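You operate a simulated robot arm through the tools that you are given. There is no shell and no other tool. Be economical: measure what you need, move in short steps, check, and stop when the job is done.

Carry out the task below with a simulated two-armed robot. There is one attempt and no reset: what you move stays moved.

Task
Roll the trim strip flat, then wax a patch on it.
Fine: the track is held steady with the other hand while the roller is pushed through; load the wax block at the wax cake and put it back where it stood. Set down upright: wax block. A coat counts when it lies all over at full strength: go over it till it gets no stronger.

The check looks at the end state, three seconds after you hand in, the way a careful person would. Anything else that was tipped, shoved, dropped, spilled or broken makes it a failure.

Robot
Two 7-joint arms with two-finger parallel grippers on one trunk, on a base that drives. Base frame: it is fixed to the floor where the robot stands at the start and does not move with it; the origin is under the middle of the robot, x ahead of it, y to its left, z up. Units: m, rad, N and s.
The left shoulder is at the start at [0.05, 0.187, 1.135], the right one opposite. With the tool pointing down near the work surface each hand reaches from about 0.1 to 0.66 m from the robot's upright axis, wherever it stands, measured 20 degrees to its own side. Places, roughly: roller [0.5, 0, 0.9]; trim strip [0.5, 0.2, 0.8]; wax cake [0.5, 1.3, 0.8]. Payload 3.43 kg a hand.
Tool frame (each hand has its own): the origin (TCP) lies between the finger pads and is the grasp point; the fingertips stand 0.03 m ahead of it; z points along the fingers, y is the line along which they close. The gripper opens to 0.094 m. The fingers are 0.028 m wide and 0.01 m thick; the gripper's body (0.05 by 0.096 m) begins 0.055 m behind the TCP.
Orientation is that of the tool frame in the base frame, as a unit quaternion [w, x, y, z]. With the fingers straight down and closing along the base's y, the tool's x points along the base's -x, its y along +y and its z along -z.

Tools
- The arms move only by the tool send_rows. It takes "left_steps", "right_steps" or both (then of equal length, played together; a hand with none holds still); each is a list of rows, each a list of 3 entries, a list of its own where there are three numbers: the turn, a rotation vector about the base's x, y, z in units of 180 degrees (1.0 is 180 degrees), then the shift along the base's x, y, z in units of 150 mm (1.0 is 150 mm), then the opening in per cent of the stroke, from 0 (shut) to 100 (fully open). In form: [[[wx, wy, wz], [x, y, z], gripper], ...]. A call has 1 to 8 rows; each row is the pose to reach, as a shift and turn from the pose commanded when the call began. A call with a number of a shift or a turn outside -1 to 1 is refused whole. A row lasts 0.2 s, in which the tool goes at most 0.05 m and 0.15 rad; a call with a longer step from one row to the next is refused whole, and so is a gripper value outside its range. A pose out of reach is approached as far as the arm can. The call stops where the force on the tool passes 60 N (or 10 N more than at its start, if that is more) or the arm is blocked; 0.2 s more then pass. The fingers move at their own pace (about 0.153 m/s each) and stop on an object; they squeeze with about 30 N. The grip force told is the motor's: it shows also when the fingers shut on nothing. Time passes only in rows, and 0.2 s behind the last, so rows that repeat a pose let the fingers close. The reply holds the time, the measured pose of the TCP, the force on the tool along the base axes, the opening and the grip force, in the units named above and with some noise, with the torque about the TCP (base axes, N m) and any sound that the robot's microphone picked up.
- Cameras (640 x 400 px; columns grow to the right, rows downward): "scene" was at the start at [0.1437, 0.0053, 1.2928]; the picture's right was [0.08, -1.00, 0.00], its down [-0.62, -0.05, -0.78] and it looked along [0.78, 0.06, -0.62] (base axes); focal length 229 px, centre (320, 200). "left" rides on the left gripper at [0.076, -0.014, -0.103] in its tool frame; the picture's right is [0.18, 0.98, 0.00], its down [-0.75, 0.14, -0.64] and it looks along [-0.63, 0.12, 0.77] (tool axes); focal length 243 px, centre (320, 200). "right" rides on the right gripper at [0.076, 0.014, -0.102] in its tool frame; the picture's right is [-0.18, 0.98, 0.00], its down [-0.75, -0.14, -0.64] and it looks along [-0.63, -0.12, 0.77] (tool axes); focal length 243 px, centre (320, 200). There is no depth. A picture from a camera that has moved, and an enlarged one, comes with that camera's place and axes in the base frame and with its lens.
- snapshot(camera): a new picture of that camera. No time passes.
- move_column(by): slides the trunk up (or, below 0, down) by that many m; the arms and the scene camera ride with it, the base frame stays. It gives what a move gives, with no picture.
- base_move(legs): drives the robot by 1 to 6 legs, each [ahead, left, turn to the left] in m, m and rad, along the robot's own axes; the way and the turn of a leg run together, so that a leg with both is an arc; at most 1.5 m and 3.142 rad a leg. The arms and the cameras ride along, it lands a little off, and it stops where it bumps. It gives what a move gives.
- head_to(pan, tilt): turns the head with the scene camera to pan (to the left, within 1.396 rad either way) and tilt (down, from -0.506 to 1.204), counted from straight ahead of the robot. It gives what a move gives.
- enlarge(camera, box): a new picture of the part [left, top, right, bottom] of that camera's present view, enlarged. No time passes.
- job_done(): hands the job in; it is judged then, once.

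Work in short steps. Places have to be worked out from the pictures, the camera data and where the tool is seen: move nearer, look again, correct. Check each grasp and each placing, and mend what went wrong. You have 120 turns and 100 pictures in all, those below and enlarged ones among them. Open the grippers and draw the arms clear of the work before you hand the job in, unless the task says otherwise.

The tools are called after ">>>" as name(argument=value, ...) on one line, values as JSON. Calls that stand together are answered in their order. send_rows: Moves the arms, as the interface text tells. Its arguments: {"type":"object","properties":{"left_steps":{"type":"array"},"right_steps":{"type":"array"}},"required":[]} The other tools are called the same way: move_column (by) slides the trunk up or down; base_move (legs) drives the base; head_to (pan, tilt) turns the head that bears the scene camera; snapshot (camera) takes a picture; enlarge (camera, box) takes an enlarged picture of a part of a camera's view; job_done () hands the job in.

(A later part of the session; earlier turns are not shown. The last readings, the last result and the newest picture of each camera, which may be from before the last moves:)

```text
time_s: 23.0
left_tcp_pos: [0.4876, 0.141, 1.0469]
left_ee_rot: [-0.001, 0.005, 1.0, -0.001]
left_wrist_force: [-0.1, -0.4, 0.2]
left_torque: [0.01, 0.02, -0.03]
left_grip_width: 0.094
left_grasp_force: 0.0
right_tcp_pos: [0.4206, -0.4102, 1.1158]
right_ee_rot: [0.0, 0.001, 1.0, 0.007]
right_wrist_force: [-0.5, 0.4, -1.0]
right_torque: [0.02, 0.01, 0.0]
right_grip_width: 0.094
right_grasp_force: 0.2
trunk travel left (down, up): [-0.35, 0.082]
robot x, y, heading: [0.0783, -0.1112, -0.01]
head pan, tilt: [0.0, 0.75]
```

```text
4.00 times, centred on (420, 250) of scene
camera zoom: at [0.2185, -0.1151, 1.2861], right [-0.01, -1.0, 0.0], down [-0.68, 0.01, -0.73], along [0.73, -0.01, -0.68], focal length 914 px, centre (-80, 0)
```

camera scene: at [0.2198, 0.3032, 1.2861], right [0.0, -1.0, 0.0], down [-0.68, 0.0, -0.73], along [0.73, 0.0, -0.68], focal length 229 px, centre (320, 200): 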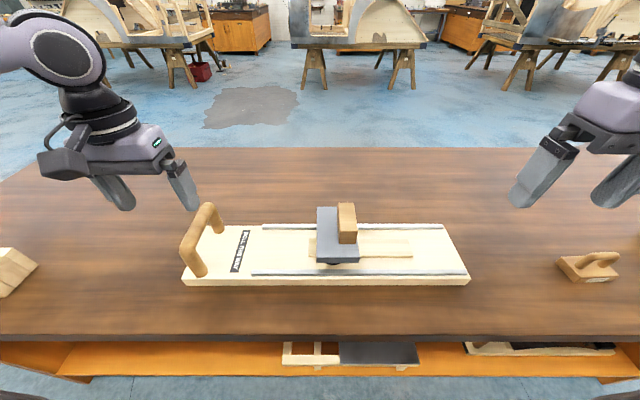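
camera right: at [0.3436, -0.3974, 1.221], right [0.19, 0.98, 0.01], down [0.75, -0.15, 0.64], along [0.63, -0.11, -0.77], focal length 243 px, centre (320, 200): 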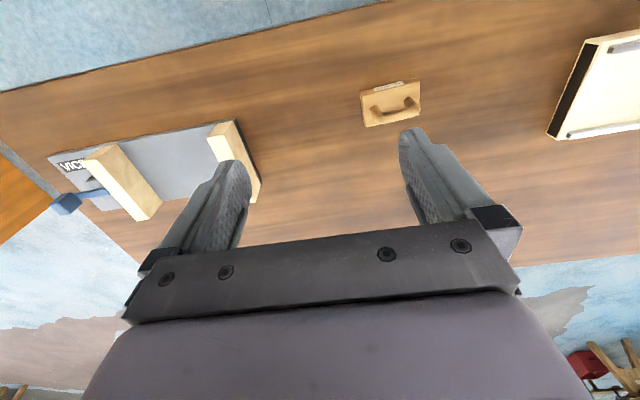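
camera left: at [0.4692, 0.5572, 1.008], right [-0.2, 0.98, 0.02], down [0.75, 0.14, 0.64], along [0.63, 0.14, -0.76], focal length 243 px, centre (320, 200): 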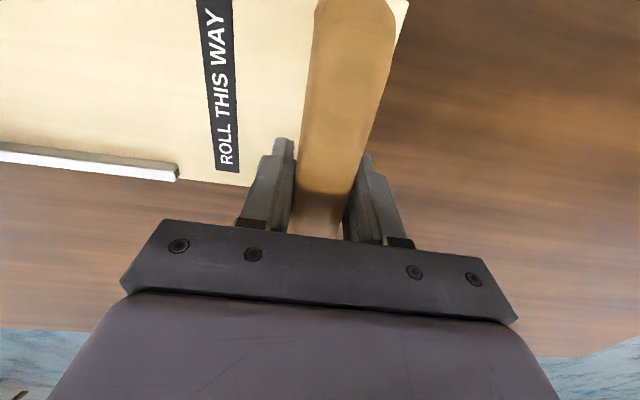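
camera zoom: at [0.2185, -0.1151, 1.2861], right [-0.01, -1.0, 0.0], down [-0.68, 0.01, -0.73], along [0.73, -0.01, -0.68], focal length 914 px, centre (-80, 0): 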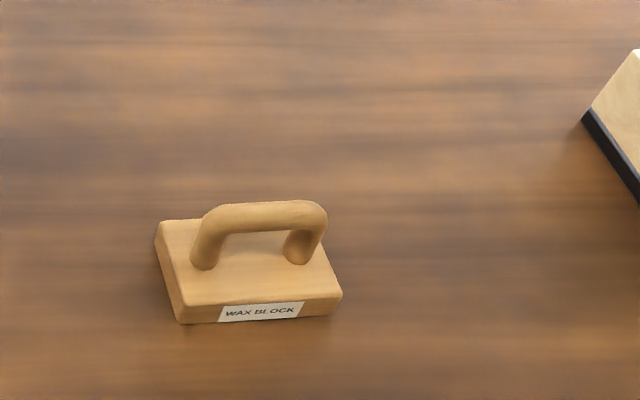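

Wax block: base about 0.09 (y) × 0.053 (x), centred near (0.499, -0.307), D-handle along y with its top near z≈0.87. I'll come above it with the right hand.

>>> send_rows(right_steps=[[[0, 0, 0], [0.1, 0.14, -0.19], 100], [[-0.002, 0, 0], [0.2, 0.28, -0.38], 100], [[-0.0045, 0, 0], [0.3, 0.42, -0.57], 100], [[-0.0045, 0, 0], [0.4, 0.56, -0.76], 100], [[-0.0045, 0, 0], [0.5, 0.687, -0.9], 100]])

>>> snapshot(camera="right")

>>> enlarge(camera="scene", box=[340, 200, 500, 300])

```text
time_s: 24.2
left_tcp_pos: [0.4887, 0.1418, 1.0467]
left_ee_rot: [-0.001, 0.007, 1.0, -0.001]
left_wrist_force: [0.1, -0.1, -0.2]
left_torque: [0.01, 0.02, 0.02]
left_grip_width: 0.0939
left_grasp_force: 0.0
right_tcp_pos: [0.4942, -0.3078, 0.9816]
right_ee_rot: [0.0, 0.001, 1.0, 0.0]
right_wrist_force: [0.4, -1.0, 0.3]
right_torque: [-0.02, -0.01, -0.01]
right_grip_width: 0.0938
right_grasp_force: 0.0
trunk travel left (down, up): [-0.35, 0.082]
robot x, y, heading: [0.0778, -0.1113, -0.009]
head pan, tilt: [0.0, 0.75]
```

```text
62 pictures are left
camera right: at [0.4185, -0.294, 1.0857], right [0.19, 0.98, 0.0], down [0.75, -0.14, 0.64], along [0.63, -0.12, -0.77], focal length 243 px, centre (320, 200)
```

right: 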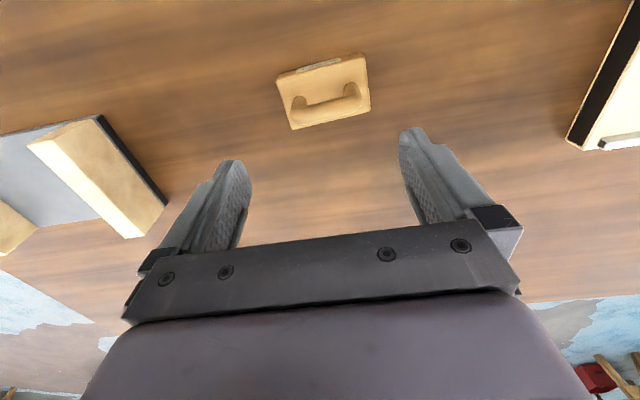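

```text
4.00 times, centred on (420, 250) of scene
camera zoom: at [0.2187, -0.1144, 1.286], right [-0.01, -1.0, 0.0], down [-0.68, 0.01, -0.73], along [0.73, -0.01, -0.68], focal length 914 px, centre (-80, 0)
```

zoom: 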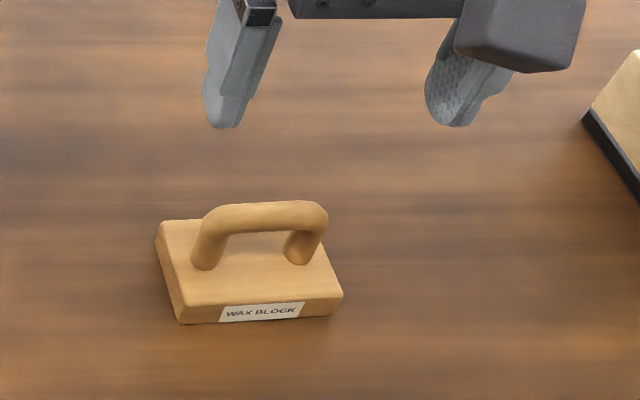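

>>> enlarge(camera="right", box=[240, 30, 400, 140])

```text
3.64 times, centred on (320, 85) of right
camera zoom: at [0.4185, -0.294, 1.0857], right [0.19, 0.98, 0.0], down [0.75, -0.14, 0.64], along [0.63, -0.12, -0.77], focal length 882 px, centre (320, 618)
```

zoom: 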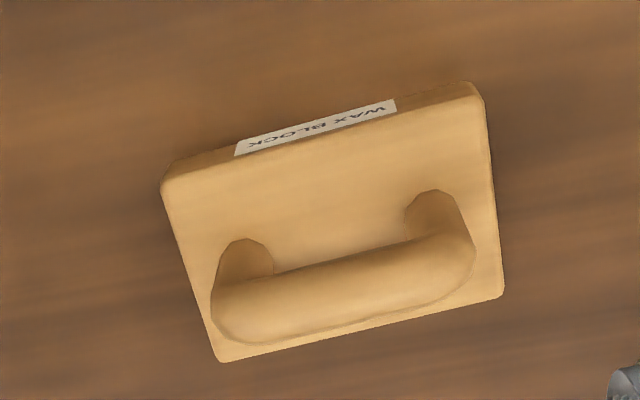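

Refined: block centre (0.498, -0.304), yaw ≈ +0.04 rad, handle outer width ≈0.07 m, which fits within the 0.094 opening. I'll lower with that yaw and straddle the handle's legs.

>>> send_rows(right_steps=[[[0, 0, 0.0127], [0.027, 0.027, 0], 100], [[0, 0, 0.0127], [0.027, 0.027, -0.2], 100], [[0, 0, 0.0127], [0.027, 0.027, -0.4], 100], [[0, 0, 0.0127], [0.027, 0.027, -0.6], 100], [[0, 0, 0.0127], [0.027, 0.027, -0.7], 100]])

>>> snapshot(camera="right")

>>> enlarge(camera="scene", box=[340, 200, 500, 300])

```text
time_s: 25.4
left_tcp_pos: [0.4879, 0.1416, 1.0486]
left_ee_rot: [-0.001, 0.007, 1.0, -0.001]
left_wrist_force: [-0.1, 0.3, -0.3]
left_torque: [-0.01, 0.02, 0.0]
left_grip_width: 0.0941
left_grasp_force: 0.1
right_tcp_pos: [0.5003, -0.3024, 0.8777]
right_ee_rot: [0.0, -0.02, 1.0, 0.0]
right_wrist_force: [0.7, -0.1, 0.6]
right_torque: [0.01, 0.01, 0.01]
right_grip_width: 0.0938
right_grasp_force: 0.1
trunk travel left (down, up): [-0.35, 0.082]
robot x, y, heading: [0.0792, -0.1093, -0.009]
head pan, tilt: [0.0, 0.75]
```

```text
59 pictures are left
camera right: at [0.4232, -0.2911, 0.9813], right [0.15, 0.99, 0.0], down [0.76, -0.11, 0.64], along [0.64, -0.09, -0.77], focal length 243 px, centre (320, 200)
```

right: 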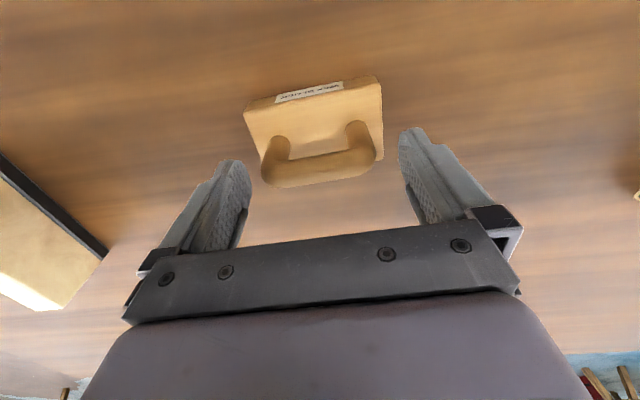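

```text
4.00 times, centred on (420, 250) of scene
camera zoom: at [0.2185, -0.1146, 1.2861], right [-0.01, -1.0, 0.0], down [-0.68, 0.01, -0.73], along [0.73, -0.01, -0.68], focal length 914 px, centre (-80, 0)
```

zoom: 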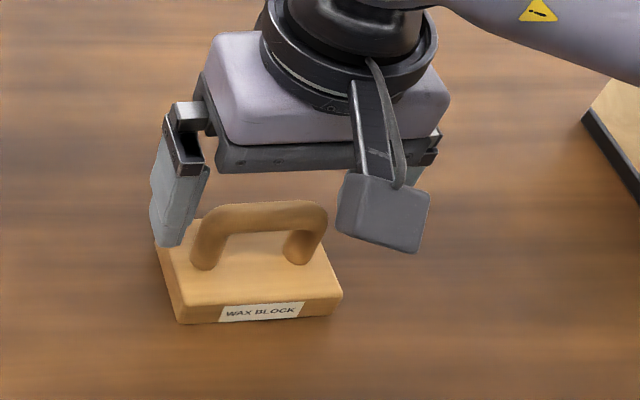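

Centred well. Lower 2 cm and close on the legs.

>>> send_rows(right_steps=[[[0, 0, 0], [-0.01, -0.005, -0.07], 100], [[0, 0, 0], [-0.01, -0.005, -0.135], 100], [[0, 0, 0], [-0.01, -0.005, -0.135], 85], [[0, 0, 0], [-0.01, -0.005, -0.135], 0], [[0, 0, 0], [-0.01, -0.005, -0.135], 0]])

>>> snapshot(camera="right")

>>> enlarge(camera="scene", box=[340, 200, 500, 300])

```text
time_s: 26.6
left_tcp_pos: [0.487, 0.1419, 1.0483]
left_ee_rot: [-0.001, 0.007, 1.0, -0.001]
left_wrist_force: [-0.1, 0.4, -0.1]
left_torque: [0.01, 0.01, 0.04]
left_grip_width: 0.0937
left_grasp_force: 0.2
right_tcp_pos: [0.4982, -0.304, 0.857]
right_ee_rot: [-0.001, -0.019, 1.0, 0.0]
right_wrist_force: [0.4, 0.6, -0.4]
right_torque: [-0.02, -0.03, 0.02]
right_grip_width: 0.0691
right_grasp_force: 30.2
trunk travel left (down, up): [-0.35, 0.082]
robot x, y, heading: [0.0786, -0.1145, -0.009]
head pan, tilt: [0.0, 0.75]
```

```text
57 pictures are left
camera right: at [0.4209, -0.2928, 0.961], right [0.15, 0.99, 0.0], down [0.76, -0.11, 0.64], along [0.63, -0.09, -0.77], focal length 243 px, centre (320, 200)
```

right: 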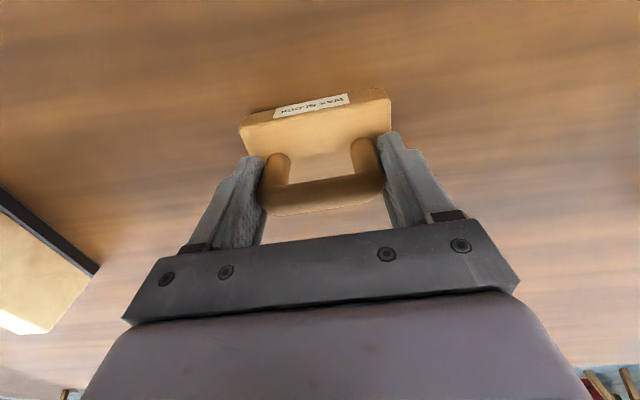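

```text
4.00 times, centred on (420, 250) of scene
camera zoom: at [0.2185, -0.1146, 1.286], right [-0.01, -1.0, 0.0], down [-0.68, 0.01, -0.73], along [0.73, -0.01, -0.68], focal length 914 px, centre (-80, 0)
```

zoom: 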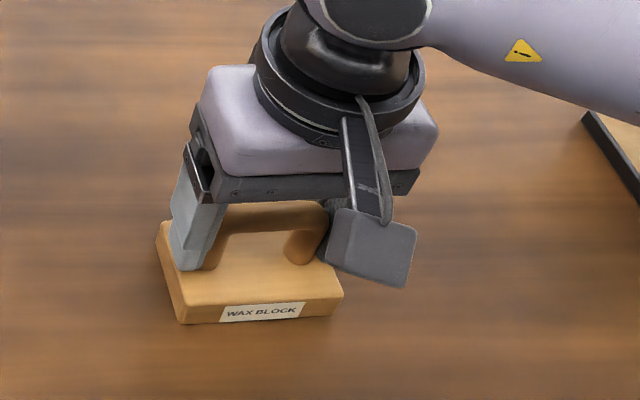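

Firm grip at TCP (0.498, -0.304, 0.857), which I record as the home pose. Lift by 0.2 m.

>>> send_rows(right_steps=[[[0, 0, 0], [0, 0, 0.1], 0], [[0, 0, 0], [0, 0, 0.35], 0], [[0, 0, 0], [-0.05, 0, 0.65], 0], [[0, 0, 0], [-0.15, 0, 0.95], 0]])

>>> snapshot(camera="right")

```text
time_s: 27.6
left_tcp_pos: [0.488, 0.1411, 1.0482]
left_ee_rot: [0.0, 0.007, 1.0, -0.001]
left_wrist_force: [-0.2, -0.5, 0.6]
left_torque: [0.02, -0.02, 0.0]
left_grip_width: 0.0936
left_grasp_force: 0.1
right_tcp_pos: [0.4737, -0.3017, 1.0011]
right_ee_rot: [0.0, -0.019, 1.0, -0.001]
right_wrist_force: [0.1, 0.1, -0.7]
right_torque: [-0.01, 0.0, 0.01]
right_grip_width: 0.0693
right_grasp_force: 29.8
trunk travel left (down, up): [-0.35, 0.082]
robot x, y, heading: [0.0774, -0.1124, -0.014]
head pan, tilt: [0.0, 0.75]
```

```text
55 pictures are left
camera right: at [0.3969, -0.2904, 1.1058], right [0.15, 0.99, 0.0], down [0.76, -0.11, 0.64], along [0.63, -0.09, -0.77], focal length 243 px, centre (320, 200)
```

right: 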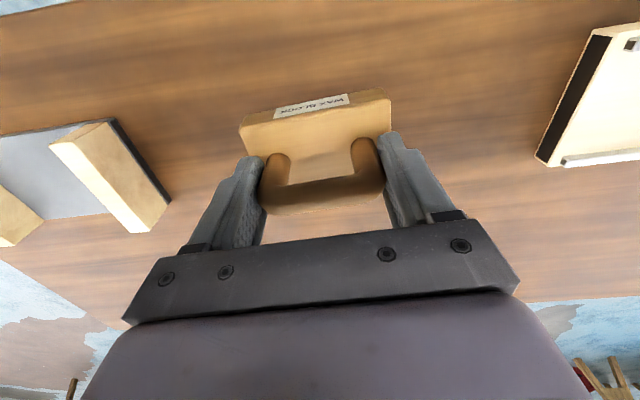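

The block is held firmly and level. I'll raise further and drive left toward the wax cake.

>>> send_rows(right_steps=[[[0, 0, 0], [-0.1, 0, 0.25], 0], [[0, 0, 0], [-0.2, 0, 0.5], 0]], left_steps=[[[0, 0, 0], [-0.15, 0, 0.2], 100], [[0, 0, 0], [-0.3, 0, 0.4], 100]])

>>> base_move(legs=[[0, 0.8, 0.01], [0, 0.7, 0]])

>>> snapshot(camera="scene")

>>> snapshot(camera="right")

```text
time_s: 28.2
left_tcp_pos: [0.4436, 0.1405, 1.1094]
left_ee_rot: [0.0, 0.007, 1.0, -0.001]
left_wrist_force: [0.1, 0.4, 0.4]
left_torque: [0.03, -0.04, -0.04]
left_grip_width: 0.0942
left_grasp_force: 0.0
right_tcp_pos: [0.4435, -0.3009, 1.0741]
right_ee_rot: [0.0, -0.019, 1.0, 0.0]
right_wrist_force: [0.9, 1.0, -1.5]
right_torque: [-0.02, -0.02, -0.02]
right_grip_width: 0.0692
right_grasp_force: 29.7
trunk travel left (down, up): [-0.35, 0.082]
robot x, y, heading: [0.076, -0.1093, -0.014]
head pan, tilt: [0.0, 0.75]
```

```text
time_s: 36.0
left_tcp_pos: [0.4298, 1.655, 1.1085]
left_ee_rot: [-0.001, -0.006, 1.0, -0.001]
left_wrist_force: [-0.2, -0.4, -0.3]
left_torque: [0.0, -0.03, 0.02]
left_grip_width: 0.0942
left_grasp_force: 0.1
right_tcp_pos: [0.4412, 1.2109, 1.0739]
right_ee_rot: [-0.001, -0.031, 1.0, 0.0]
right_wrist_force: [0.7, 0.3, -0.9]
right_torque: [-0.06, 0.01, 0.0]
right_grip_width: 0.0692
right_grasp_force: 30.1
trunk travel left (down, up): [-0.35, 0.082]
robot x, y, heading: [0.0702, 1.3937, 0.007]
head pan, tilt: [0.0, 0.75]
```

```text
54 pictures are left
camera scene: at [0.211, 1.3947, 1.2861], right [0.01, -1.0, 0.0], down [-0.68, -0.01, -0.73], along [0.73, 0.01, -0.68], focal length 229 px, centre (320, 200)
```

scene: 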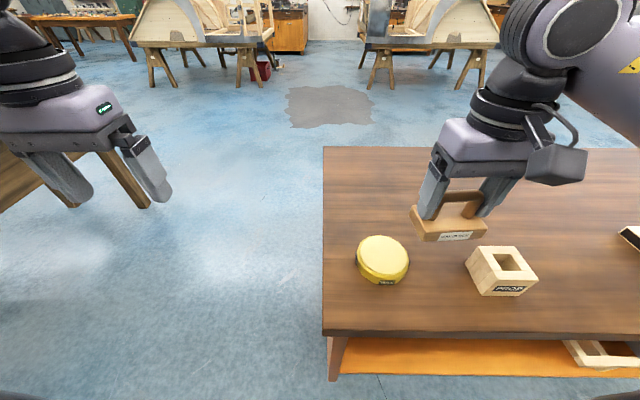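

```text
53 pictures are left
camera right: at [0.3643, 1.2213, 1.1779], right [0.12, 0.99, 0.0], down [0.76, -0.09, 0.64], along [0.64, -0.08, -0.77], focal length 243 px, centre (320, 200)
```

right: 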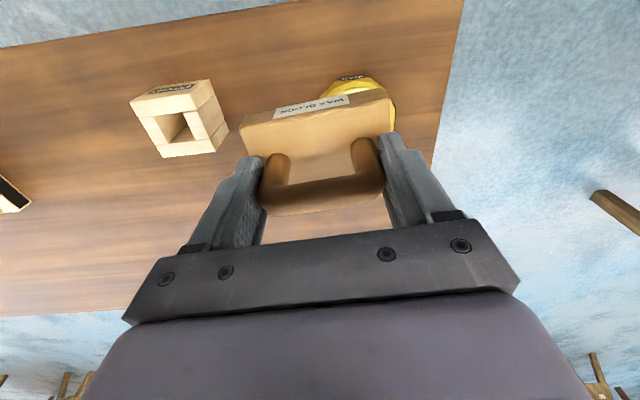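

>>> enlarge(camera="scene", box=[325, 190, 565, 330])

```text
2.67 times, centred on (445, 260) of scene
camera zoom: at [0.211, 1.3947, 1.2861], right [0.01, -1.0, 0.0], down [-0.68, -0.01, -0.73], along [0.73, 0.01, -0.68], focal length 610 px, centre (-13, 40)
```

zoom: 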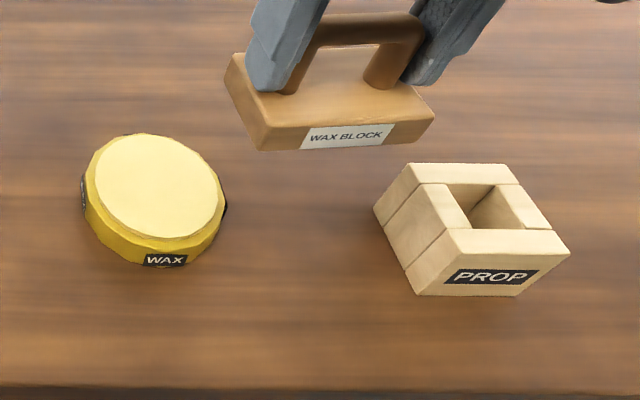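

The wax disc is centred about (0.511, 1.25), ~0.105 m across, top z≈0.84. I'll bring the block above it.

>>> send_rows(right_steps=[[[0, 0, -0.005], [0.12, 0.065, -0.2], 0], [[0, 0, -0.01], [0.24, 0.13, -0.4], 0], [[0, 0, -0.015], [0.36, 0.2, -0.6], 0], [[0, 0, -0.02], [0.465, 0.26, -0.8], 0]])

>>> enlarge(camera="scene", box=[325, 170, 565, 320])

>>> snapshot(camera="right")

```text
time_s: 37.0
left_tcp_pos: [0.4308, 1.6553, 1.109]
left_ee_rot: [0.0, -0.005, 1.0, 0.0]
left_wrist_force: [0.5, 0.0, -0.4]
left_torque: [-0.02, -0.04, 0.0]
left_grip_width: 0.0939
left_grasp_force: 0.2
right_tcp_pos: [0.5116, 1.2526, 0.9525]
right_ee_rot: [-0.001, 0.0, 1.0, -0.001]
right_wrist_force: [-0.4, 0.3, -0.8]
right_torque: [0.0, -0.02, 0.01]
right_grip_width: 0.0692
right_grasp_force: 30.0
trunk travel left (down, up): [-0.35, 0.082]
robot x, y, heading: [0.0715, 1.3943, 0.01]
head pan, tilt: [0.0, 0.75]
```

```text
2.67 times, centred on (445, 245) of scene
camera zoom: at [0.2113, 1.3944, 1.286], right [0.01, -1.0, 0.0], down [-0.68, -0.01, -0.73], along [0.73, 0.01, -0.68], focal length 610 px, centre (-13, 80)
```

zoom: 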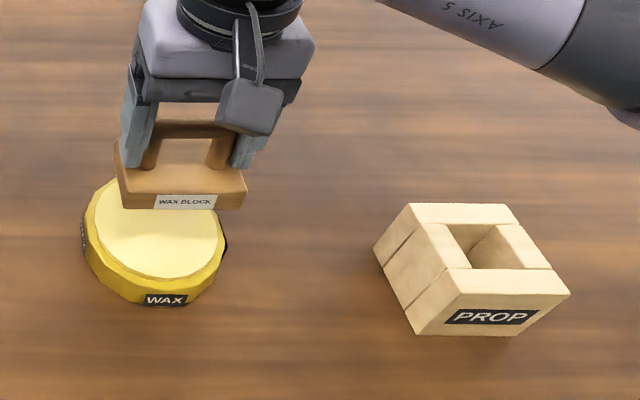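

```text
50 pictures are left
camera right: at [0.4357, 1.2659, 1.0564], right [0.18, 0.98, 0.0], down [0.75, -0.14, 0.64], along [0.63, -0.12, -0.77], focal length 243 px, centre (320, 200)
```

right: 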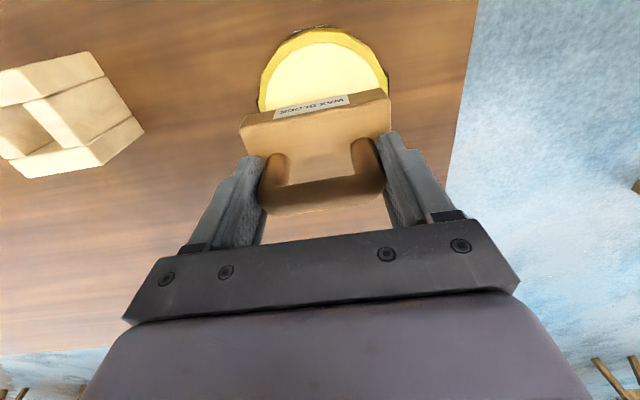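

Nearly centred; shift 4 mm to +y and descend to just above the wax.

>>> send_rows(right_steps=[[[0, 0, 0], [0.0, 0.025, -0.1], 0], [[0, 0, 0], [0.0, 0.025, -0.2], 0], [[0, 0, 0], [0.0, 0.025, -0.3], 0], [[0, 0, 0], [0.0, 0.025, -0.33], 0], [[0, 0, 0], [0.0, 0.025, -0.36], 0]])

>>> enlarge(camera="scene", box=[325, 190, 485, 310])

```text
time_s: 38.2
left_tcp_pos: [0.4293, 1.6532, 1.1091]
left_ee_rot: [-0.001, -0.005, 1.0, -0.001]
left_wrist_force: [-0.7, -0.3, -1.4]
left_torque: [0.0, -0.02, 0.03]
left_grip_width: 0.0938
left_grasp_force: 0.1
right_tcp_pos: [0.5111, 1.2544, 0.8995]
right_ee_rot: [0.0, 0.001, 1.0, 0.0]
right_wrist_force: [0.2, 0.2, -1.4]
right_torque: [-0.02, 0.0, -0.05]
right_grip_width: 0.0692
right_grasp_force: 30.3
trunk travel left (down, up): [-0.35, 0.082]
robot x, y, heading: [0.0669, 1.3935, 0.011]
head pan, tilt: [0.0, 0.75]
```

```text
3.33 times, centred on (405, 250) of scene
camera zoom: at [0.211, 1.3944, 1.2861], right [0.01, -1.0, 0.0], down [-0.68, -0.01, -0.73], along [0.73, 0.01, -0.68], focal length 762 px, centre (37, 33)
```

zoom: 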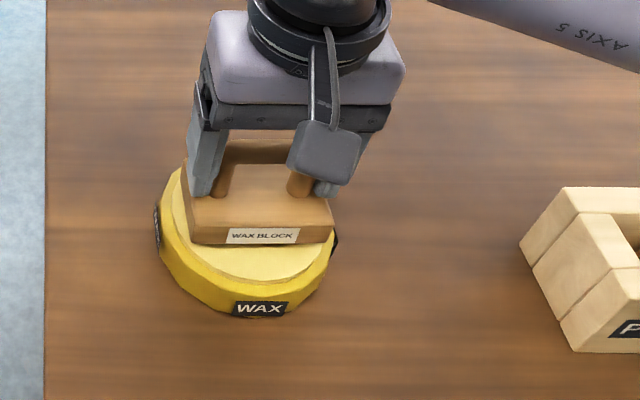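

Just above the wax. Creep down in 2 mm steps to feel contact.

>>> send_rows(right_steps=[[[0, 0, 0], [0, 0, -0.013], 0], [[0, 0, 0], [0, 0, -0.027], 0], [[0, 0, 0], [0, 0, -0.04], 0], [[0, 0, 0], [0, 0, -0.04], 0]])

```text
time_s: 39.2
left_tcp_pos: [0.4286, 1.6547, 1.109]
left_ee_rot: [-0.002, -0.006, 1.0, 0.0]
left_wrist_force: [-0.1, -0.5, 0.0]
left_torque: [0.0, -0.02, -0.01]
left_grip_width: 0.094
left_grasp_force: 0.1
right_tcp_pos: [0.5107, 1.2552, 0.8948]
right_ee_rot: [0.0, 0.0, 1.0, 0.0]
right_wrist_force: [0.2, -0.6, -1.4]
right_torque: [0.02, 0.0, 0.0]
right_grip_width: 0.069
right_grasp_force: 30.2
trunk travel left (down, up): [-0.35, 0.082]
robot x, y, heading: [0.0704, 1.3902, 0.014]
head pan, tilt: [0.0, 0.75]
```

No contact yet at z=0.895. Continue down.

>>> send_rows(right_steps=[[[0, 0, 0], [0, 0, -0.013], 0], [[0, 0, 0], [0, 0, -0.027], 0], [[0, 0, 0], [0, 0, -0.04], 0], [[0, 0, 0], [0, 0, -0.04], 0]])

```text
time_s: 40.2
left_tcp_pos: [0.4273, 1.6552, 1.1095]
left_ee_rot: [-0.001, -0.006, 1.0, -0.001]
left_wrist_force: [-0.6, -0.4, 1.0]
left_torque: [0.0, -0.02, -0.02]
left_grip_width: 0.0942
left_grasp_force: 0.1
right_tcp_pos: [0.5105, 1.2549, 0.891]
right_ee_rot: [0.002, 0.0, 1.0, 0.001]
right_wrist_force: [0.9, -0.7, 25.7]
right_torque: [-0.03, -0.03, 0.02]
right_grip_width: 0.0696
right_grasp_force: 30.7
trunk travel left (down, up): [-0.35, 0.082]
robot x, y, heading: [0.0693, 1.3911, 0.015]
head pan, tilt: [0.0, 0.75]
```

Contact at 25 N. Ease to a lighter press and rub by a few mm to load the wax.

>>> send_rows(right_steps=[[[0, 0, 0], [0, 0, 0.01], 0], [[0, 0, 0], [0.02, 0, 0.01], 0], [[0, 0, 0], [-0.02, 0, 0.01], 0], [[0, 0, 0], [0, 0.02, 0.01], 0], [[0, 0, 0], [0, -0.02, 0.01], 0], [[0, 0, 0], [0, 0, 0.01], 0], [[0, 0, 0], [0, 0, 0.01], 0]])

>>> enlarge(camera="scene", box=[325, 190, 485, 310])

```text
time_s: 41.8
left_tcp_pos: [0.4283, 1.6556, 1.1094]
left_ee_rot: [0.0, -0.004, 1.0, 0.0]
left_wrist_force: [-0.2, 0.8, -0.7]
left_torque: [0.03, 0.0, -0.01]
left_grip_width: 0.094
left_grasp_force: 0.0
right_tcp_pos: [0.5097, 1.2552, 0.8893]
right_ee_rot: [0.0, 0.0, 1.0, 0.0]
right_wrist_force: [-3.6, 1.6, 19.6]
right_torque: [0.24, -0.37, 0.2]
right_grip_width: 0.0693
right_grasp_force: 29.8
trunk travel left (down, up): [-0.35, 0.082]
robot x, y, heading: [0.0725, 1.3955, 0.014]
head pan, tilt: [0.0, 0.75]
```

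```text
3.33 times, centred on (405, 250) of scene
camera zoom: at [0.2091, 1.3949, 1.2864], right [0.01, -1.0, 0.0], down [-0.68, -0.01, -0.73], along [0.73, 0.01, -0.68], focal length 762 px, centre (37, 33)
```

zoom: 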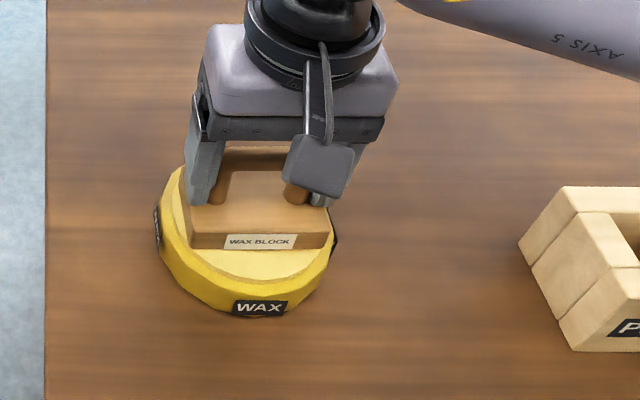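

The tin hasn't moved and the block is loaded. Lift and drive back toward the strip.

>>> send_rows(right_steps=[[[0, 0, 0], [0, 0, 0.15], 0], [[0, 0, 0], [0, 0, 0.4], 0], [[0, 0, 0], [-0.1, 0, 0.7], 0], [[0, 0, 0], [-0.25, 0, 0.97], 0]])

>>> send_rows(right_steps=[[[0, 0, 0], [-0.1, 0, 0.2], 0], [[0, 0, 0], [-0.2, 0, 0.3], 0]])

>>> base_move(legs=[[0, -1.1, -0.012]])

>>> snapshot(camera="right")

>>> enlarge(camera="scene", box=[180, 130, 540, 330])

```text
time_s: 42.8
left_tcp_pos: [0.4301, 1.6545, 1.1083]
left_ee_rot: [0.0, -0.006, 1.0, -0.001]
left_wrist_force: [0.3, -0.5, -0.5]
left_torque: [0.02, 0.02, 0.0]
left_grip_width: 0.0941
left_grasp_force: 0.0
right_tcp_pos: [0.4756, 1.2563, 1.0347]
right_ee_rot: [-0.002, 0.0, 1.0, 0.0]
right_wrist_force: [0.0, 0.0, -0.5]
right_torque: [-0.01, 0.01, -0.02]
right_grip_width: 0.069
right_grasp_force: 29.9
trunk travel left (down, up): [-0.35, 0.082]
robot x, y, heading: [0.0717, 1.3959, 0.014]
head pan, tilt: [0.0, 0.75]
```

```text
time_s: 43.4
left_tcp_pos: [0.4304, 1.6537, 1.1089]
left_ee_rot: [-0.001, -0.005, 1.0, -0.001]
left_wrist_force: [-0.5, 0.0, -0.1]
left_torque: [-0.04, -0.06, 0.04]
left_grip_width: 0.0941
left_grasp_force: 0.1
right_tcp_pos: [0.4443, 1.2547, 1.0801]
right_ee_rot: [0.0, 0.0, 1.0, 0.0]
right_wrist_force: [-0.1, -0.1, 0.0]
right_torque: [0.0, -0.03, -0.02]
right_grip_width: 0.0691
right_grasp_force: 30.1
trunk travel left (down, up): [-0.35, 0.082]
robot x, y, heading: [0.0699, 1.3931, 0.011]
head pan, tilt: [0.0, 0.75]
```

```text
time_s: 49.1
left_tcp_pos: [0.4379, 0.5747, 1.1091]
left_ee_rot: [-0.001, -0.007, 1.0, -0.002]
left_wrist_force: [0.9, 0.1, 0.2]
left_torque: [0.0, -0.04, -0.01]
left_grip_width: 0.094
left_grasp_force: 0.0
right_tcp_pos: [0.4544, 0.1736, 1.0801]
right_ee_rot: [-0.001, -0.001, 1.0, 0.0]
right_wrist_force: [-0.6, 0.5, -0.5]
right_torque: [0.02, 0.02, 0.0]
right_grip_width: 0.0694
right_grasp_force: 29.7
trunk travel left (down, up): [-0.35, 0.082]
robot x, y, heading: [0.0761, 0.309, 0.014]
head pan, tilt: [0.0, 0.75]
stopped in leg 1: the robot was blocked; the commanded pose is now the measured one
```

```text
47 pictures are left
camera right: at [0.3782, 0.1879, 1.184], right [0.18, 0.98, 0.0], down [0.75, -0.14, 0.64], along [0.63, -0.12, -0.77], focal length 243 px, centre (320, 200)
```

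right: 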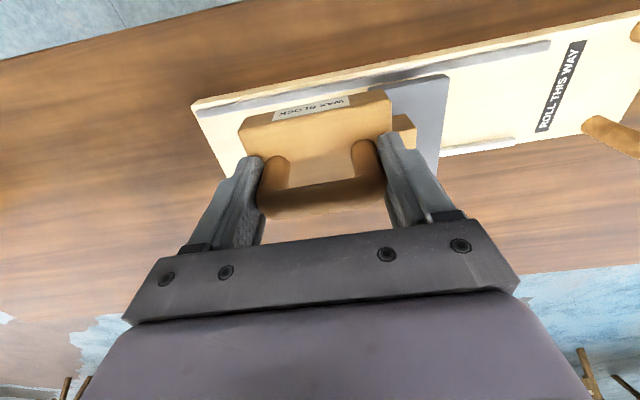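

```text
1.78 times, centred on (360, 230) of scene
camera zoom: at [0.2205, 0.3124, 1.2861], right [0.02, -1.0, 0.0], down [-0.68, -0.01, -0.73], along [0.73, 0.01, -0.68], focal length 406 px, centre (249, 147)
```

zoom: 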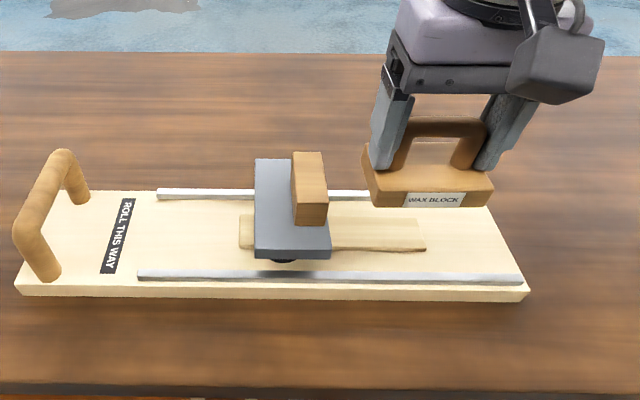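

The base stopped slightly early, but nothing on the bench looks disturbed. The exposed strip spans y≈0.08–0.22, x≈0.523–0.573; I'll bring the block above its right part.

>>> send_rows(right_steps=[[[0, 0, 0], [0.15, -0.26, 0], 0], [[0, 0, 0], [0.4, -0.26, -0.15], 0], [[0, 0, 0], [0.62, -0.26, -0.35], 0], [[0, 0, 0], [0.624, -0.26, -0.6], 0], [[0, 0, 0], [0.624, -0.26, -0.85], 0], [[0, 0, 0], [0.624, -0.26, -1.0], 0]])

>>> enlarge(camera="scene", box=[260, 170, 500, 320])

>>> snapshot(camera="right")

```text
time_s: 50.5
left_tcp_pos: [0.4389, 0.5733, 1.1089]
left_ee_rot: [-0.001, -0.006, 1.0, 0.0]
left_wrist_force: [0.1, -0.4, 0.3]
left_torque: [0.0, 0.01, 0.0]
left_grip_width: 0.0939
left_grasp_force: 0.1
right_tcp_pos: [0.5489, 0.1331, 0.9291]
right_ee_rot: [0.001, -0.003, 1.0, 0.0]
right_wrist_force: [0.0, -0.5, -1.1]
right_torque: [0.0, -0.02, 0.02]
right_grip_width: 0.0694
right_grasp_force: 29.9
trunk travel left (down, up): [-0.35, 0.082]
robot x, y, heading: [0.0769, 0.3108, 0.018]
head pan, tilt: [0.0, 0.75]
```

```text
2.67 times, centred on (380, 245) of scene
camera zoom: at [0.2206, 0.3123, 1.2861], right [0.02, -1.0, 0.0], down [-0.68, -0.01, -0.73], along [0.73, 0.01, -0.68], focal length 610 px, centre (160, 80)
```

zoom: 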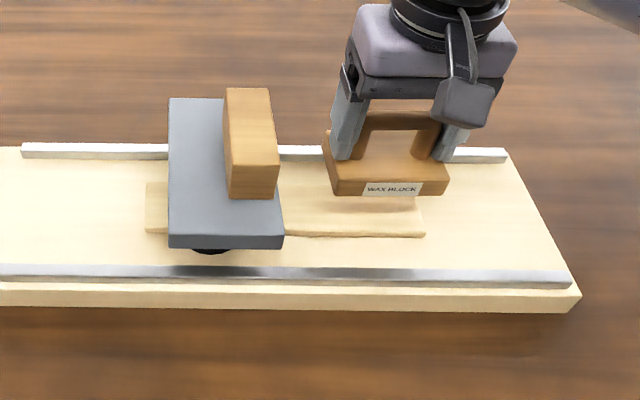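

```text
44 pictures are left
camera right: at [0.4729, 0.1472, 1.033], right [0.18, 0.98, 0.0], down [0.75, -0.14, 0.64], along [0.63, -0.12, -0.77], focal length 243 px, centre (320, 200)
```

right: 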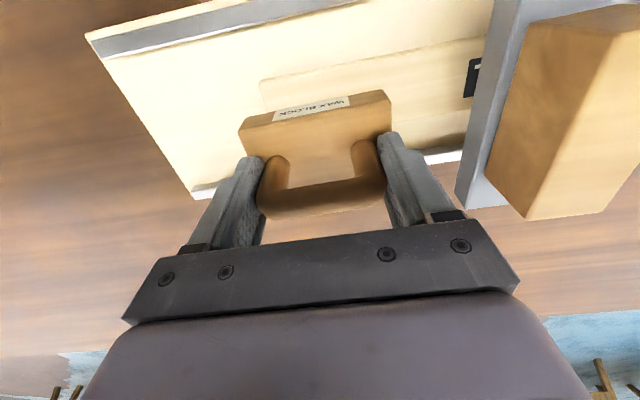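

Aligned over the strip. Descend gently to contact.

>>> send_rows(right_steps=[[[0, 0, 0], [0, 0, -0.1], 0], [[0, 0, 0], [0, 0, -0.2], 0], [[0, 0, 0], [0, 0, -0.24], 0], [[0, 0, 0], [0, 0, -0.255], 0], [[0, 0, 0], [0, 0, -0.27], 0], [[0, 0, 0], [0, 0, -0.285], 0], [[0, 0, 0], [0, 0, -0.285], 0]])

```text
time_s: 52.1
left_tcp_pos: [0.435, 0.5746, 1.1112]
left_ee_rot: [0.002, -0.007, 1.0, -0.001]
left_wrist_force: [-0.2, -0.7, -0.4]
left_torque: [0.0, -0.03, -0.02]
left_grip_width: 0.094
left_grasp_force: 0.2
right_tcp_pos: [0.5487, 0.1346, 0.8945]
right_ee_rot: [0.007, -0.001, 1.0, 0.001]
right_wrist_force: [-2.4, -10.7, 46.7]
right_torque: [-1.12, 1.09, 0.16]
right_grip_width: 0.0693
right_grasp_force: 30.1
trunk travel left (down, up): [-0.35, 0.082]
robot x, y, heading: [0.0792, 0.3125, 0.02]
head pan, tilt: [0.0, 0.75]
```

Contact came earlier than expected (0.8945), with off-centre torque. I'll look at what touches.

>>> send_rows(right_steps=[[[0, 0, 0], [0, 0, 0.05], 0], [[0, 0, 0], [0, 0, 0.05], 0]])

>>> enlarge(camera="scene", box=[310, 190, 470, 310])

>>> snapshot(camera="right")

```text
time_s: 52.7
left_tcp_pos: [0.4385, 0.5732, 1.1075]
left_ee_rot: [0.0, -0.007, 1.0, -0.001]
left_wrist_force: [-0.4, 0.8, 0.3]
left_torque: [0.01, 0.0, -0.01]
left_grip_width: 0.0939
left_grasp_force: 0.0
right_tcp_pos: [0.5496, 0.1355, 0.8946]
right_ee_rot: [0.0, -0.001, 1.0, 0.001]
right_wrist_force: [4.8, -1.1, 11.1]
right_torque: [-0.14, -0.42, -0.01]
right_grip_width: 0.0689
right_grasp_force: 30.0
trunk travel left (down, up): [-0.35, 0.082]
robot x, y, heading: [0.0818, 0.3091, 0.013]
head pan, tilt: [0.0, 0.75]
```

```text
3.33 times, centred on (390, 250) of scene
camera zoom: at [0.2201, 0.3126, 1.2857], right [0.02, -1.0, 0.0], down [-0.68, -0.01, -0.73], along [0.73, 0.01, -0.68], focal length 762 px, centre (87, 33)
```

zoom: 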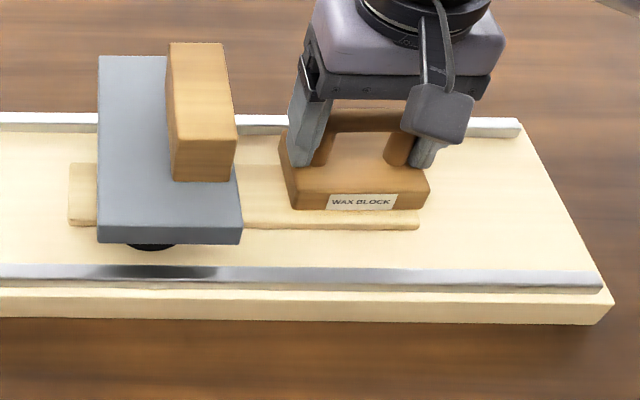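

```text
42 pictures are left
camera right: at [0.4721, 0.1493, 0.9983], right [0.18, 0.98, 0.0], down [0.75, -0.14, 0.64], along [0.63, -0.11, -0.77], focal length 243 px, centre (320, 200)
```

right: 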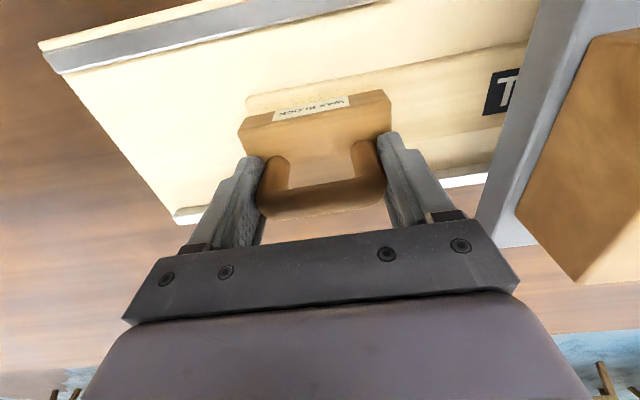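

The block sits on the strip but about 1 cm too far in x (strip top is higher than assumed: z≈0.837, strip centre x≈0.539). I'll lift slightly, correct x, and press lightly.

>>> send_rows(right_steps=[[[0, 0, 0], [0, 0, 0.05], 0], [[0, 0, 0], [-0.07, 0, 0.05], 0], [[0, 0, 0], [-0.07, 0, 0.05], 0], [[0, 0, 0], [-0.07, 0, 0], 0], [[0, 0, 0], [-0.07, 0, -0.012], 0], [[0, 0, 0], [-0.07, 0, -0.012], 0]])

>>> enlarge(camera="scene", box=[310, 190, 470, 310])

```text
time_s: 54.1
left_tcp_pos: [0.4375, 0.5736, 1.1096]
left_ee_rot: [-0.001, -0.007, 1.0, -0.001]
left_wrist_force: [-0.1, -0.7, 0.9]
left_torque: [0.0, 0.02, -0.03]
left_grip_width: 0.0941
left_grasp_force: 0.0
right_tcp_pos: [0.5376, 0.1344, 0.8946]
right_ee_rot: [0.0, -0.002, 1.0, 0.0]
right_wrist_force: [-1.7, -3.4, 5.1]
right_torque: [-0.04, -0.17, -0.05]
right_grip_width: 0.0695
right_grasp_force: 29.7
trunk travel left (down, up): [-0.35, 0.082]
robot x, y, heading: [0.079, 0.3095, 0.018]
head pan, tilt: [0.0, 0.75]
```

```text
3.33 times, centred on (390, 250) of scene
camera zoom: at [0.2199, 0.3123, 1.2863], right [0.02, -1.0, 0.0], down [-0.68, -0.01, -0.73], along [0.73, 0.01, -0.68], focal length 762 px, centre (87, 33)
```

zoom: 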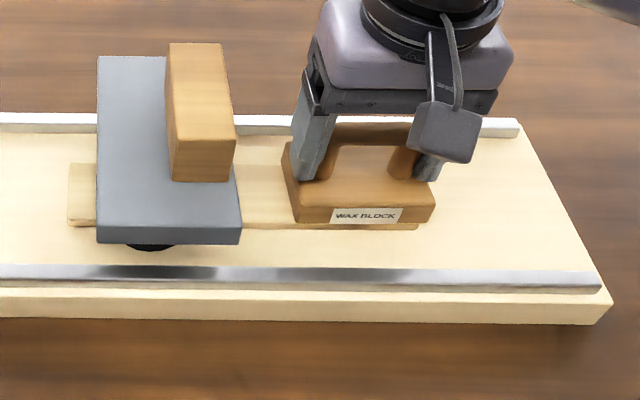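

Now aligned. Rub back and forth in y with about 10–15 N.

>>> send_rows(right_steps=[[[0, 0, 0], [0, 0, -0.01], 0], [[0, 0, 0], [0, 0.11, -0.01], 0], [[0, 0, 0], [0, 0.22, -0.01], 0], [[0, 0, 0], [0, 0.11, -0.01], 0], [[0, 0, 0], [0, 0, -0.01], 0], [[0, 0, 0], [0, 0.11, -0.01], 0], [[0, 0, 0], [0, 0.22, -0.01], 0], [[0, 0, 0], [0, 0.22, -0.01], 0]])

>>> enlarge(camera="scene", box=[310, 190, 470, 310])

```text
time_s: 55.9
left_tcp_pos: [0.4372, 0.5737, 1.1113]
left_ee_rot: [0.001, -0.007, 1.0, -0.001]
left_wrist_force: [0.2, -0.3, -0.9]
left_torque: [0.02, 0.01, 0.02]
left_grip_width: 0.0938
left_grasp_force: 0.0
right_tcp_pos: [0.5367, 0.1676, 0.8943]
right_ee_rot: [0.001, 0.0, 1.0, 0.0]
right_wrist_force: [-0.2, -11.7, 26.5]
right_torque: [-0.63, -0.15, 0.04]
right_grip_width: 0.0692
right_grasp_force: 29.8
trunk travel left (down, up): [-0.35, 0.082]
robot x, y, heading: [0.0814, 0.3114, 0.019]
head pan, tilt: [0.0, 0.75]
```

```text
3.33 times, centred on (390, 250) of scene
camera zoom: at [0.2185, 0.3119, 1.2865], right [0.02, -1.0, 0.0], down [-0.68, -0.01, -0.73], along [0.73, 0.01, -0.68], focal length 762 px, centre (87, 33)
```

zoom: 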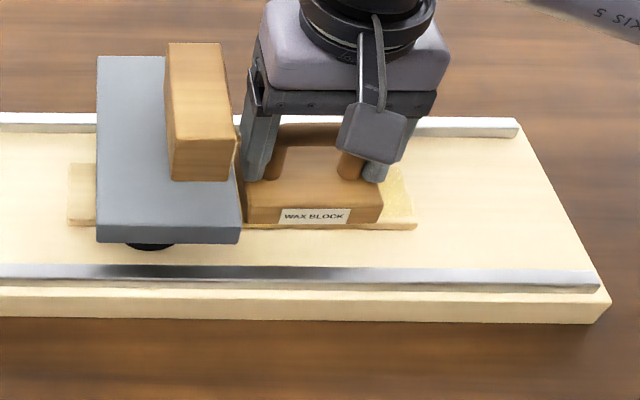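

Wax shows as a yellowish coat and the board hasn't moved. More strokes over the full accessible range.

>>> send_rows(right_steps=[[[0, 0, 0], [0, -0.12, 0.005], 0], [[0, 0, 0], [0, -0.24, 0.005], 0], [[0, 0, 0], [0, -0.36, 0.005], 0], [[0, 0, 0], [0, -0.24, 0.005], 0], [[0, 0, 0], [0, -0.12, 0.005], 0], [[0, 0, 0], [0, -0.01, 0.005], 0], [[0, 0, 0], [0, -0.14, 0.005], 0], [[0, 0, 0], [0, -0.3, 0.005], 0]])

>>> send_rows(right_steps=[[[0, 0, 0], [0, 0.14, 0], 0], [[0, 0, 0], [0, 0.28, 0], 0], [[0, 0, 0], [0, 0.14, 0], 0], [[0, 0, 0], [0, 0, 0], 0], [[0, 0, 0], [0, 0, 0.1], 0], [[0, 0, 0], [-0.1, -0.1, 0.3], 0], [[0, 0, 0], [-0.25, -0.3, 0.5], 0], [[0, 0, 0], [-0.25, -0.6, 0.5], 0]])

>>> enlarge(camera="scene", box=[310, 190, 470, 310])

```text
time_s: 57.7
left_tcp_pos: [0.4371, 0.5753, 1.11]
left_ee_rot: [0.0, -0.007, 1.0, -0.001]
left_wrist_force: [-0.4, 0.2, 0.8]
left_torque: [-0.04, -0.03, -0.02]
left_grip_width: 0.0942
left_grasp_force: 0.0
right_tcp_pos: [0.5374, 0.1261, 0.8948]
right_ee_rot: [0.002, -0.003, 1.0, 0.002]
right_wrist_force: [-0.1, 7.0, 22.4]
right_torque: [-0.09, -0.02, -0.04]
right_grip_width: 0.0693
right_grasp_force: 29.6
trunk travel left (down, up): [-0.35, 0.082]
robot x, y, heading: [0.0785, 0.3104, 0.015]
head pan, tilt: [0.0, 0.75]
```

```text
time_s: 59.5
left_tcp_pos: [0.4372, 0.5721, 1.1097]
left_ee_rot: [-0.001, -0.007, 1.0, -0.001]
left_wrist_force: [0.0, -0.1, -1.0]
left_torque: [0.0, 0.0, 0.02]
left_grip_width: 0.094
left_grasp_force: 0.1
right_tcp_pos: [0.499, 0.0321, 0.9659]
right_ee_rot: [-0.001, -0.003, 1.0, -0.001]
right_wrist_force: [0.3, 0.3, -1.5]
right_torque: [-0.01, 0.0, 0.01]
right_grip_width: 0.0694
right_grasp_force: 30.0
trunk travel left (down, up): [-0.35, 0.082]
robot x, y, heading: [0.0836, 0.3122, 0.02]
head pan, tilt: [0.0, 0.75]
```

```text
3.33 times, centred on (390, 250) of scene
camera zoom: at [0.2205, 0.3117, 1.286], right [0.02, -1.0, 0.0], down [-0.68, -0.01, -0.73], along [0.73, 0.01, -0.68], focal length 762 px, centre (87, 33)
```

zoom: 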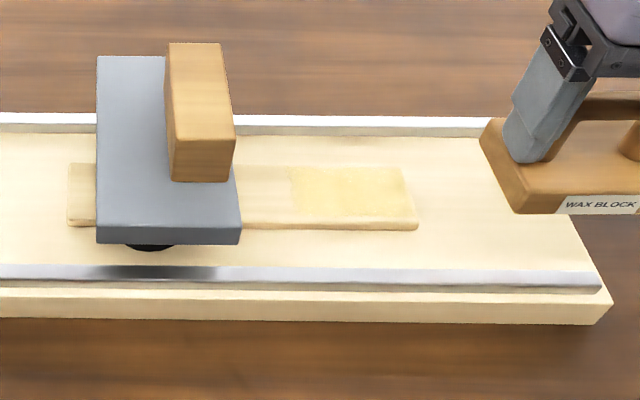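

A coated patch is visible on the right part of the strip. I'll zoom in to judge its evenness.

>>> enlarge(camera="scene", box=[360, 225, 424, 255])

>>> snapshot(camera="right")

```text
10.00 times, centred on (392, 240) of scene
camera zoom: at [0.2205, 0.3117, 1.286], right [0.02, -1.0, 0.0], down [-0.68, -0.01, -0.73], along [0.73, 0.01, -0.68], focal length 2286 px, centre (-400, -200)
```

zoom: 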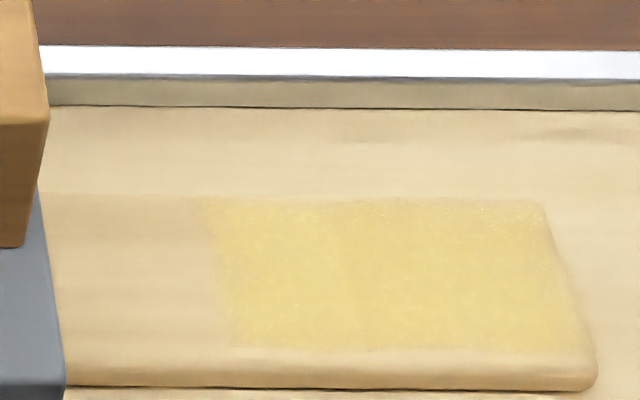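

```text
37 pictures are left
camera right: at [0.4225, 0.0454, 1.0709], right [0.18, 0.98, 0.0], down [0.76, -0.14, 0.64], along [0.63, -0.12, -0.77], focal length 243 px, centre (320, 200)
```

right: 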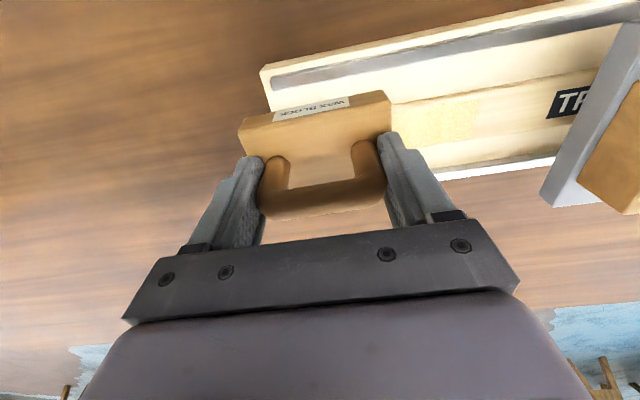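

The coat fills a well-defined rectangle (y 0.089–0.171, x 0.521–0.560). I'll go over it again to see whether it strengthens.

>>> send_rows(right_steps=[[[0, 0, 0], [0.13, 0.3, 0], 0], [[0, 0, 0], [0.27, 0.6, 0], 0], [[0, 0, 0], [0.27, 0.653, -0.2], 0], [[0, 0, 0], [0.27, 0.653, -0.4], 0], [[0, 0, 0], [0.27, 0.653, -0.48], 0], [[0, 0, 0], [0.27, 0.653, -0.5], 0], [[0, 0, 0], [0.27, 0.78, -0.5], 0], [[0, 0, 0], [0.27, 0.65, -0.5], 0]])

>>> send_rows(right_steps=[[[0, 0, 0], [0, -0.13, 0], 0], [[0, 0, 0], [0.02, 0, 0], 0], [[0, 0, 0], [0.02, 0.15, 0], 0], [[0, 0, 0], [-0.02, 0, 0], 0], [[0, 0, 0], [-0.02, -0.13, 0], 0], [[0, 0, 0], [0, 0, 0], 0], [[0, 0, 0], [0, 0.15, 0], 0], [[0, 0, 0], [0, 0, 0], 0]])

>>> send_rows(right_steps=[[[0, 0, 0], [0, -0.13, 0], 0], [[0, 0, 0], [0.02, 0, 0], 0], [[0, 0, 0], [0.02, 0.15, 0], 0], [[0, 0, 0], [0, 0, 0], 0], [[0, 0, 0], [0, 0, 0.15], 0], [[0, 0, 0], [-0.1, -0.1, 0.4], 0], [[0, 0, 0], [-0.25, -0.35, 0.5], 0], [[0, 0, 0], [-0.25, -0.65, 0.5], 0]])

>>> enlarge(camera="scene", box=[360, 225, 424, 255])

```text
time_s: 61.3
left_tcp_pos: [0.4384, 0.5745, 1.1093]
left_ee_rot: [0.0, -0.007, 1.0, -0.001]
left_wrist_force: [-0.3, -0.3, 0.3]
left_torque: [0.0, 0.04, 0.01]
left_grip_width: 0.094
left_grasp_force: 0.1
right_tcp_pos: [0.54, 0.1313, 0.8943]
right_ee_rot: [0.001, -0.002, 1.0, 0.002]
right_wrist_force: [0.5, 3.8, 11.2]
right_torque: [-0.32, -0.03, -0.03]
right_grip_width: 0.0691
right_grasp_force: 30.2
trunk travel left (down, up): [-0.35, 0.082]
robot x, y, heading: [0.077, 0.3123, 0.015]
head pan, tilt: [0.0, 0.75]
```

```text
time_s: 63.1
left_tcp_pos: [0.4371, 0.5748, 1.1091]
left_ee_rot: [0.001, -0.007, 1.0, -0.003]
left_wrist_force: [0.2, -0.2, -1.0]
left_torque: [0.0, 0.01, -0.02]
left_grip_width: 0.0942
left_grasp_force: 0.1
right_tcp_pos: [0.5397, 0.1347, 0.8939]
right_ee_rot: [0.003, -0.003, 1.0, 0.003]
right_wrist_force: [-0.5, 11.9, 26.4]
right_torque: [-0.43, 0.31, -0.15]
right_grip_width: 0.0693
right_grasp_force: 30.0
trunk travel left (down, up): [-0.35, 0.082]
robot x, y, heading: [0.0809, 0.3109, 0.015]
head pan, tilt: [0.0, 0.75]
```

```text
time_s: 64.9
left_tcp_pos: [0.4385, 0.5734, 1.1099]
left_ee_rot: [-0.001, -0.007, 1.0, -0.001]
left_wrist_force: [-1.1, -0.9, -0.4]
left_torque: [0.0, -0.01, -0.06]
left_grip_width: 0.0938
left_grasp_force: 0.1
right_tcp_pos: [0.502, 0.0315, 0.9659]
right_ee_rot: [0.0, -0.002, 1.0, -0.001]
right_wrist_force: [-0.6, -0.2, -1.5]
right_torque: [0.01, 0.01, 0.01]
right_grip_width: 0.0693
right_grasp_force: 30.2
trunk travel left (down, up): [-0.35, 0.082]
robot x, y, heading: [0.0795, 0.3107, 0.016]
head pan, tilt: [0.0, 0.75]
```

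```text
10.00 times, centred on (392, 240) of scene
camera zoom: at [0.2205, 0.3117, 1.286], right [0.02, -1.0, 0.0], down [-0.68, -0.01, -0.73], along [0.73, 0.01, -0.68], focal length 2286 px, centre (-400, -200)
```

zoom: 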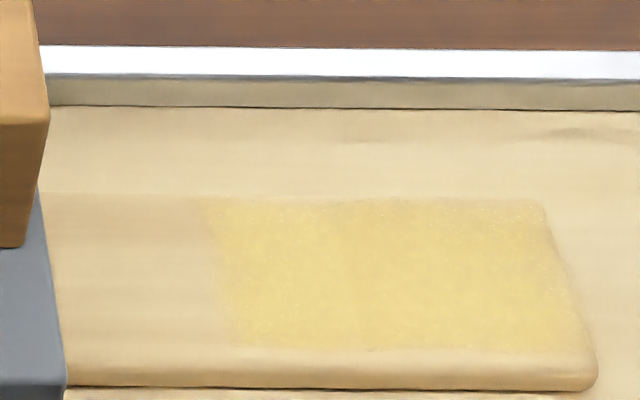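

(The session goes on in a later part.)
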